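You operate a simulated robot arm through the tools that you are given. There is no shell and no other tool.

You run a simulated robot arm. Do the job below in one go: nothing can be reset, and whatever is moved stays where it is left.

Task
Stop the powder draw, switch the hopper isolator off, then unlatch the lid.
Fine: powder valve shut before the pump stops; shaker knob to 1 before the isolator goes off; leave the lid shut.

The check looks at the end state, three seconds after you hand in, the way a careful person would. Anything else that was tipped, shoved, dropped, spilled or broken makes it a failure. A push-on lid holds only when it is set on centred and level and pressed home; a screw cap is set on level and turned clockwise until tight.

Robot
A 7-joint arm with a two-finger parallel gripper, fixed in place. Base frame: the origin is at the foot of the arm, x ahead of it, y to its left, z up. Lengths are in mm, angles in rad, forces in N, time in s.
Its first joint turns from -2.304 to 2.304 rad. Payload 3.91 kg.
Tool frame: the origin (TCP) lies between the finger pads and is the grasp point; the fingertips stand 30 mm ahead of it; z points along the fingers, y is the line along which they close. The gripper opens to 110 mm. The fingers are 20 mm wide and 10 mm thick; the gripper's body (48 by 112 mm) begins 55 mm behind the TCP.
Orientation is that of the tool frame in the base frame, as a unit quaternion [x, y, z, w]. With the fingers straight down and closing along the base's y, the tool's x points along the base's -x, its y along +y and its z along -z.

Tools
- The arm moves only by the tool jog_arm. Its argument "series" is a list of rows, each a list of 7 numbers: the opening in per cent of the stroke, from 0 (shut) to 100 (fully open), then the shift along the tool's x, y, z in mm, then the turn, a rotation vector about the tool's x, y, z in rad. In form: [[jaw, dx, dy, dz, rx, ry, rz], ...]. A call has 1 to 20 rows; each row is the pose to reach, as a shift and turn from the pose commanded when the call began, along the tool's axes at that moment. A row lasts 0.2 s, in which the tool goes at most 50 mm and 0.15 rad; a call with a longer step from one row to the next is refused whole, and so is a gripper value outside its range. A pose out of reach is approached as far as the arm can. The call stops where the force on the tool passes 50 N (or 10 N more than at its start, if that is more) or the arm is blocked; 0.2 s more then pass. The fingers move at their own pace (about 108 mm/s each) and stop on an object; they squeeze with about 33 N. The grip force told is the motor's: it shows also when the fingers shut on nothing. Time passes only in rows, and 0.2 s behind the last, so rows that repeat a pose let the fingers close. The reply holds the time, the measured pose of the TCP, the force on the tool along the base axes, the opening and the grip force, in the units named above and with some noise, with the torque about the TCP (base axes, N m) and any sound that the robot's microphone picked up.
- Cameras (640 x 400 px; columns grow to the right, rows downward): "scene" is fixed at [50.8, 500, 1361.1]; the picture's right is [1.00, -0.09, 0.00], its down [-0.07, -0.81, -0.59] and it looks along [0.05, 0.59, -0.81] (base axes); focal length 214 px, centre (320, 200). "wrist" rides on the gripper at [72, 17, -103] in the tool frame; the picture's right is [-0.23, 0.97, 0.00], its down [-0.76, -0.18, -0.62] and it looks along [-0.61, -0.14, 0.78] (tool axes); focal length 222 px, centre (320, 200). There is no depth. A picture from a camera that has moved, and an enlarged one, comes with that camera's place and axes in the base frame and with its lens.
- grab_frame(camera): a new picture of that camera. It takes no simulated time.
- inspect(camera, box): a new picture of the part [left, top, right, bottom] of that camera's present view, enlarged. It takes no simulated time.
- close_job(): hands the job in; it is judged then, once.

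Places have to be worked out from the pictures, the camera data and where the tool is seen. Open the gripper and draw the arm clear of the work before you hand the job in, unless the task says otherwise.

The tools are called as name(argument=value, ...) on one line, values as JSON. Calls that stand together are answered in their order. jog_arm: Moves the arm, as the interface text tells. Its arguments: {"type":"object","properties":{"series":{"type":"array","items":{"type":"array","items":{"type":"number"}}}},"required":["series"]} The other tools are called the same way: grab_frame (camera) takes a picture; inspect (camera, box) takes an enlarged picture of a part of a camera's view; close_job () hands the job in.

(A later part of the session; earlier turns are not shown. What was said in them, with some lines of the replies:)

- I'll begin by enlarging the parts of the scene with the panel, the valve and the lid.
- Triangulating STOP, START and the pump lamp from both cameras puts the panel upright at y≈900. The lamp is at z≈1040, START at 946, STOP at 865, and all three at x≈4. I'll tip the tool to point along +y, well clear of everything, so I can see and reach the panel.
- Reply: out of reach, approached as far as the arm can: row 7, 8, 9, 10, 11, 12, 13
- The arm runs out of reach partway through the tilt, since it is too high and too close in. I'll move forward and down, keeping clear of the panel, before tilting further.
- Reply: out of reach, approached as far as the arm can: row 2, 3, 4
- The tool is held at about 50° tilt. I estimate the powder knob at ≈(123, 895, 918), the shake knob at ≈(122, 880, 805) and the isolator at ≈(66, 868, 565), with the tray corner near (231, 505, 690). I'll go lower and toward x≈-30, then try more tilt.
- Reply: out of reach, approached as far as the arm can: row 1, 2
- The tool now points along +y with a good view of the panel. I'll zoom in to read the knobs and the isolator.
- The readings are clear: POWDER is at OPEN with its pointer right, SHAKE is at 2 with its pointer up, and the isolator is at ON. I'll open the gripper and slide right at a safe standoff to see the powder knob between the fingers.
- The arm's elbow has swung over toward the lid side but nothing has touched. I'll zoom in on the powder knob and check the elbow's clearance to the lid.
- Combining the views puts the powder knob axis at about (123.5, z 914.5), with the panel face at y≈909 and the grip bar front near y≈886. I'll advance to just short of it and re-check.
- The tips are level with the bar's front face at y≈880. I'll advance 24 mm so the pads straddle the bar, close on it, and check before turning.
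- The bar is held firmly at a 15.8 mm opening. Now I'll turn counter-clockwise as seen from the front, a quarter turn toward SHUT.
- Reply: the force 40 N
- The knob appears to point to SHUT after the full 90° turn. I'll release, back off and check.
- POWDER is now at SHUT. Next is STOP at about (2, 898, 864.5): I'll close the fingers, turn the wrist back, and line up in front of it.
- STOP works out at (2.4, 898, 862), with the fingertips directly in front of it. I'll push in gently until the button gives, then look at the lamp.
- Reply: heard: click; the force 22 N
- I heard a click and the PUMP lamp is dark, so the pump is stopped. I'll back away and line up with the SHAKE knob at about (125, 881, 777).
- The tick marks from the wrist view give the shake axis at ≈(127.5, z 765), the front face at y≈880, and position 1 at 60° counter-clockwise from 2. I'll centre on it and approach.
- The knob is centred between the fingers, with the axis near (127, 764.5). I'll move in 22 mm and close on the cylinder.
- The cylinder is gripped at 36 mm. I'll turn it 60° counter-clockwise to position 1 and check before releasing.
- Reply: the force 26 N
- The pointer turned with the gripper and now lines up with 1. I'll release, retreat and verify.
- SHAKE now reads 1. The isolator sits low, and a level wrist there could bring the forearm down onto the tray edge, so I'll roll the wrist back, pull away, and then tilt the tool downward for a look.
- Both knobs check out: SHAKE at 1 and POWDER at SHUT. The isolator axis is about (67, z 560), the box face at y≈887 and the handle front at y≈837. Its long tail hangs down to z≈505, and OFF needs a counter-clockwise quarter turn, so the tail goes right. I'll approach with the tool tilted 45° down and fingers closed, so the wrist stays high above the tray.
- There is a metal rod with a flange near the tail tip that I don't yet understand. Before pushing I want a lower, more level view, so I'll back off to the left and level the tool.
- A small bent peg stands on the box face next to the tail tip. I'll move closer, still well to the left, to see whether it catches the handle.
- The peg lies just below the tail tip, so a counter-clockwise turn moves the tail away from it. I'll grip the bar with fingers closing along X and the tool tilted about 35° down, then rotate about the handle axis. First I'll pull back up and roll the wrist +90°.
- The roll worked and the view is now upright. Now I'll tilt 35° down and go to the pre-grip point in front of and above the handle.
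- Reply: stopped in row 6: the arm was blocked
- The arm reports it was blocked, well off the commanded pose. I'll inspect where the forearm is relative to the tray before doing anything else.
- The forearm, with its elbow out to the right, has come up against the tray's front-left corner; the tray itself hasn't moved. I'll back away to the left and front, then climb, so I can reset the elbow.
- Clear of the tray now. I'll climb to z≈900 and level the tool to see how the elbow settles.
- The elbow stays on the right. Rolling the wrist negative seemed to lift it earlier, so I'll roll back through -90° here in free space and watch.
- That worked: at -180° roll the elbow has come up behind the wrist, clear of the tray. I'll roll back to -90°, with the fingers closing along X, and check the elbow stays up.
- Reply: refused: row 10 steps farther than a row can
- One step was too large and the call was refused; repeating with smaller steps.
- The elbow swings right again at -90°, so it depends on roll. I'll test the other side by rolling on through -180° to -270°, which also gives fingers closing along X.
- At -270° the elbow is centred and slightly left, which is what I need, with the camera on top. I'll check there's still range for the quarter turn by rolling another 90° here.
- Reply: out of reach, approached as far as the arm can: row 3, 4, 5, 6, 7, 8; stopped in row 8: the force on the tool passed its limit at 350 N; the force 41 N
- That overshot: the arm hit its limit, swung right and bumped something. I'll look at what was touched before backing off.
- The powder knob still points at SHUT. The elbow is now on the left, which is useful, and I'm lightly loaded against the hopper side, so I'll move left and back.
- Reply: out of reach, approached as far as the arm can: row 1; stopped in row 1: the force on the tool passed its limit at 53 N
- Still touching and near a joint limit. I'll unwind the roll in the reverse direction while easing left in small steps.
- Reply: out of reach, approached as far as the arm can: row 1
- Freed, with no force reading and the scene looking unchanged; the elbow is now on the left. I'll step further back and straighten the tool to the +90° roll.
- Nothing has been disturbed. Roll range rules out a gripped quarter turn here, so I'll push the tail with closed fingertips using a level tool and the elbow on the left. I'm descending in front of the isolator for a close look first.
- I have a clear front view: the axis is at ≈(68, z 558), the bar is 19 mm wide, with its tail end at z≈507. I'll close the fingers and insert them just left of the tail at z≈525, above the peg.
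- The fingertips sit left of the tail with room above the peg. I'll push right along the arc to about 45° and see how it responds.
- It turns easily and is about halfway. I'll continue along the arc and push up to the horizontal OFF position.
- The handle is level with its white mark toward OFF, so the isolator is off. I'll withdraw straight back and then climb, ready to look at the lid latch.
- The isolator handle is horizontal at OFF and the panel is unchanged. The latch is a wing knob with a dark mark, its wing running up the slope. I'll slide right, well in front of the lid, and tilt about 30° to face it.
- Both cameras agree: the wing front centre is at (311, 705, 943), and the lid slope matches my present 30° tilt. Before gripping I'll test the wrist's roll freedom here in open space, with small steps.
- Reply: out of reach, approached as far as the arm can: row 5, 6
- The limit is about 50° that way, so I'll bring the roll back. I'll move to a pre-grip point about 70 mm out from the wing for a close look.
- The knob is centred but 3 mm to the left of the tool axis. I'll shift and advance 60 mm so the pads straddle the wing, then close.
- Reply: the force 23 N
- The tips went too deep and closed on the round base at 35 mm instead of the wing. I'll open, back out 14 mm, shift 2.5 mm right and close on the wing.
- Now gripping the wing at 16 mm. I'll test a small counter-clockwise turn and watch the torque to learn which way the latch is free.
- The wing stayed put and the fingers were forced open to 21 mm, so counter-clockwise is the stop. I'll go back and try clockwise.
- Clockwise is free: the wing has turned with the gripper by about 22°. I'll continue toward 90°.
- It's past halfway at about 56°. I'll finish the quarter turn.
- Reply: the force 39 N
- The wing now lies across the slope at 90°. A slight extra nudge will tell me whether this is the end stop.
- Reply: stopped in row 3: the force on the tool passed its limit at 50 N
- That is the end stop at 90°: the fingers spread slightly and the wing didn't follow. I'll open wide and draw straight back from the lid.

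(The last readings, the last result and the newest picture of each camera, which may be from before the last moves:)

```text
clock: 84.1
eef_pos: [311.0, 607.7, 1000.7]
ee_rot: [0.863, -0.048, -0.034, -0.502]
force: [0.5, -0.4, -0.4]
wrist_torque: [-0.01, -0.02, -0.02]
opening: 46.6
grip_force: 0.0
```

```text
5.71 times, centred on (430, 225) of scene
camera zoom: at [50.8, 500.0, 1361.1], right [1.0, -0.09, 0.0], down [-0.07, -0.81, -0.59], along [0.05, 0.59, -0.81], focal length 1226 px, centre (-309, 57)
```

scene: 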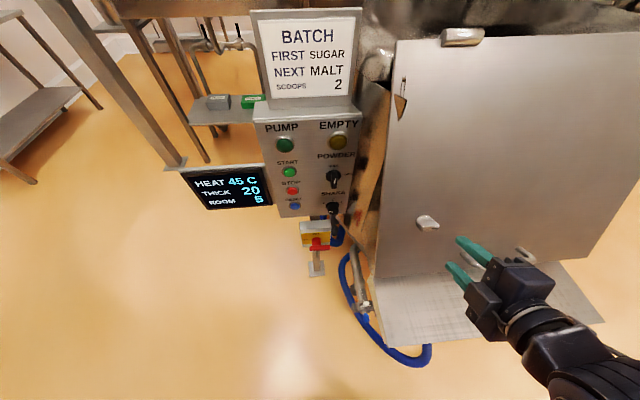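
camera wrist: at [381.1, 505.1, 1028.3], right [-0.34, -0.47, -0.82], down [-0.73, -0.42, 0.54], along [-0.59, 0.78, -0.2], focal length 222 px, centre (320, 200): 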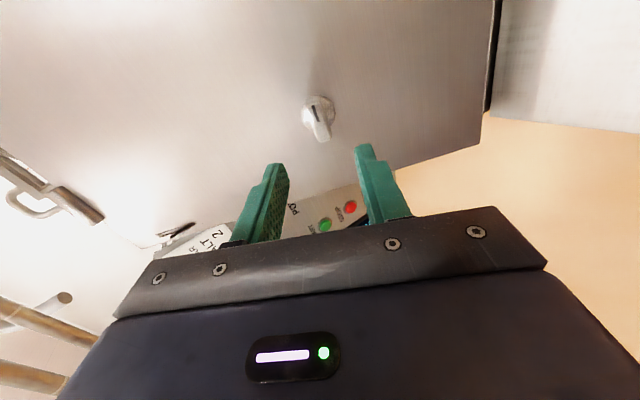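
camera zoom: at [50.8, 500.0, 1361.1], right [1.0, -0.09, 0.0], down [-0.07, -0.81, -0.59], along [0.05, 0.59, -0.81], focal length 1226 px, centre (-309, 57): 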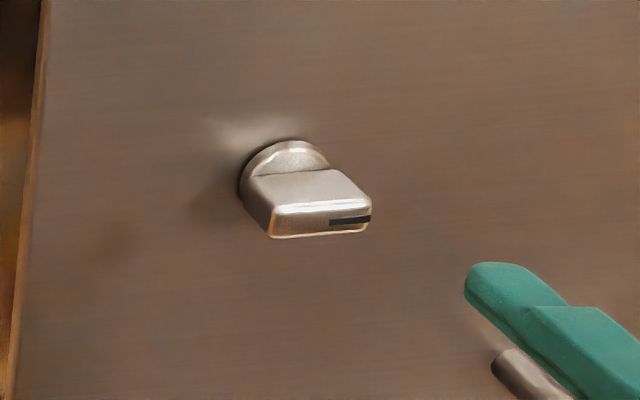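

The latch wing is horizontal and the lid is still shut. I'll draw the arm further clear with the gripper open, then verify everything on the panel.

jog_arm(series=[[60, 0, 0, -30, 0, 0, 0], [80, 0, 0, -60, 0, 0, 0], [80, 0, 0, -80, 0, 0, 0]])

grab_frame(camera="scene")

inspect(camera="scene", box=[250, 100, 370, 220])

inspect(camera="scene", box=[280, 200, 370, 290])

inspect(camera="scene", box=[360, 20, 640, 350])

```text
clock: 84.9
eef_pos: [313.3, 537.2, 1040.0]
ee_rot: [0.863, -0.048, -0.034, -0.502]
force: [0.2, 1.0, -0.1]
wrist_torque: [-0.02, -0.01, 0.0]
opening: 88.0
grip_force: 0.1
```

```text
taken
```

scene: 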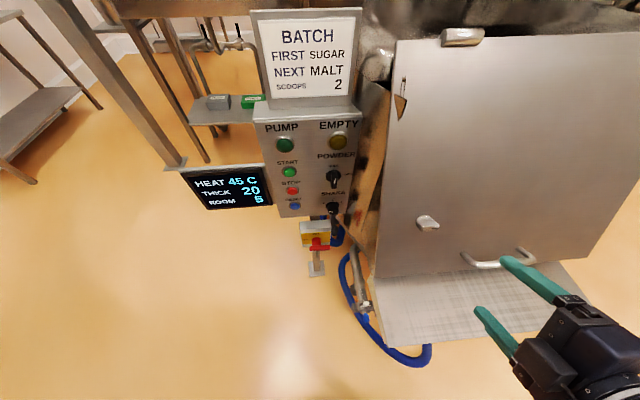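

```text
3.33 times, centred on (310, 160) of scene
camera zoom: at [50.8, 500.0, 1361.1], right [1.0, -0.09, 0.0], down [-0.07, -0.81, -0.59], along [0.05, 0.59, -0.81], focal length 715 px, centre (353, 333)
```

zoom: 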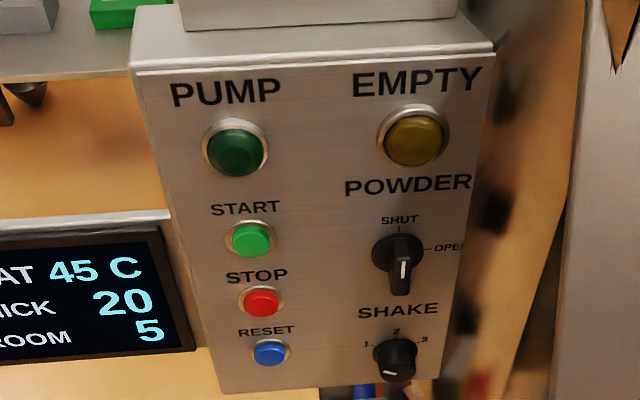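

```text
4.44 times, centred on (325, 245) of scene
camera zoom: at [50.8, 500.0, 1361.1], right [1.0, -0.09, 0.0], down [-0.07, -0.81, -0.59], along [0.05, 0.59, -0.81], focal length 953 px, centre (298, 0)
```

zoom: 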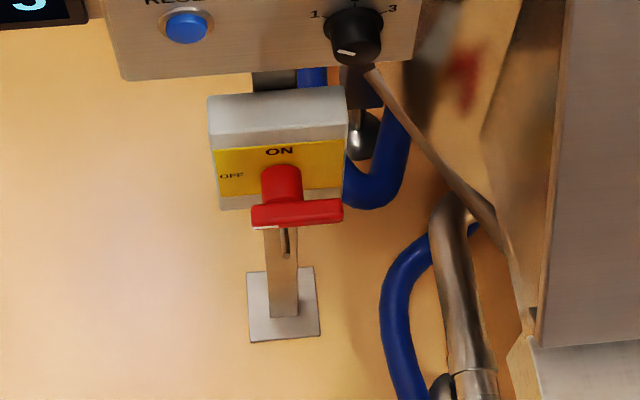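

```text
1.21 times, centred on (500, 185) of scene
camera zoom: at [50.8, 500.0, 1361.1], right [1.0, -0.09, 0.0], down [-0.07, -0.81, -0.59], along [0.05, 0.59, -0.81], focal length 260 px, centre (102, 218)
```

zoom: 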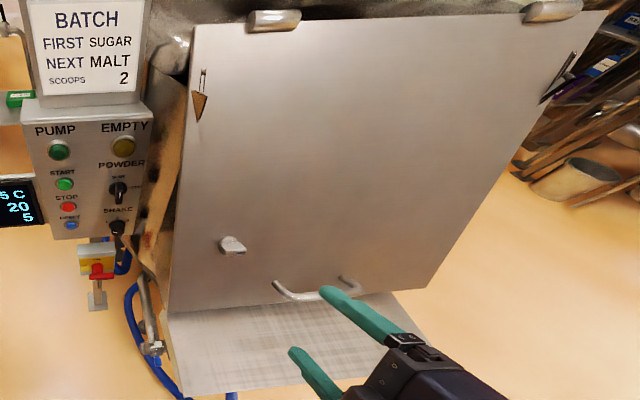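

Everything reads as required:
- **POWDER:** SHUT
- **PUMP:** lamp dark
- **SHAKE:** 1
- **Isolator:** OFF
- **Latch:** turned a quarter, lid still shut

The gripper is open and clear, so I'm handing in the job.

close_job()

```text
The job is handed in.
```

The powder draw is stopped, the hopper isolator is off and the lid is unlatched but still shut. I handed the job in with the gripper open and clear of the lid.

The order followed your conditions, checked in the final pictures:
1. **Powder valve:** turned to SHUT.
2. **Pump:** stopped after that; its lamp is dark.
3. **Shaker knob:** set to 1.
4. **Isolator:** switched to OFF after the shaker was at 1.
5. **Lid latch:** turned a quarter clockwise to its end stop.

**Bumps on the way:** the arm touched other parts of the machine twice while I was repositioning it for the isolator.
- The arm was blocked once, most likely by its forearm against the tray's front-left corner.
- The gripper then hit what looked like the hopper's left side, with the force reading peaking at 350 N.

I saw nothing moved or damaged afterwards, and the knobs stayed where I had set them. I could only check this by camera, so the hopper's left side is worth a look.
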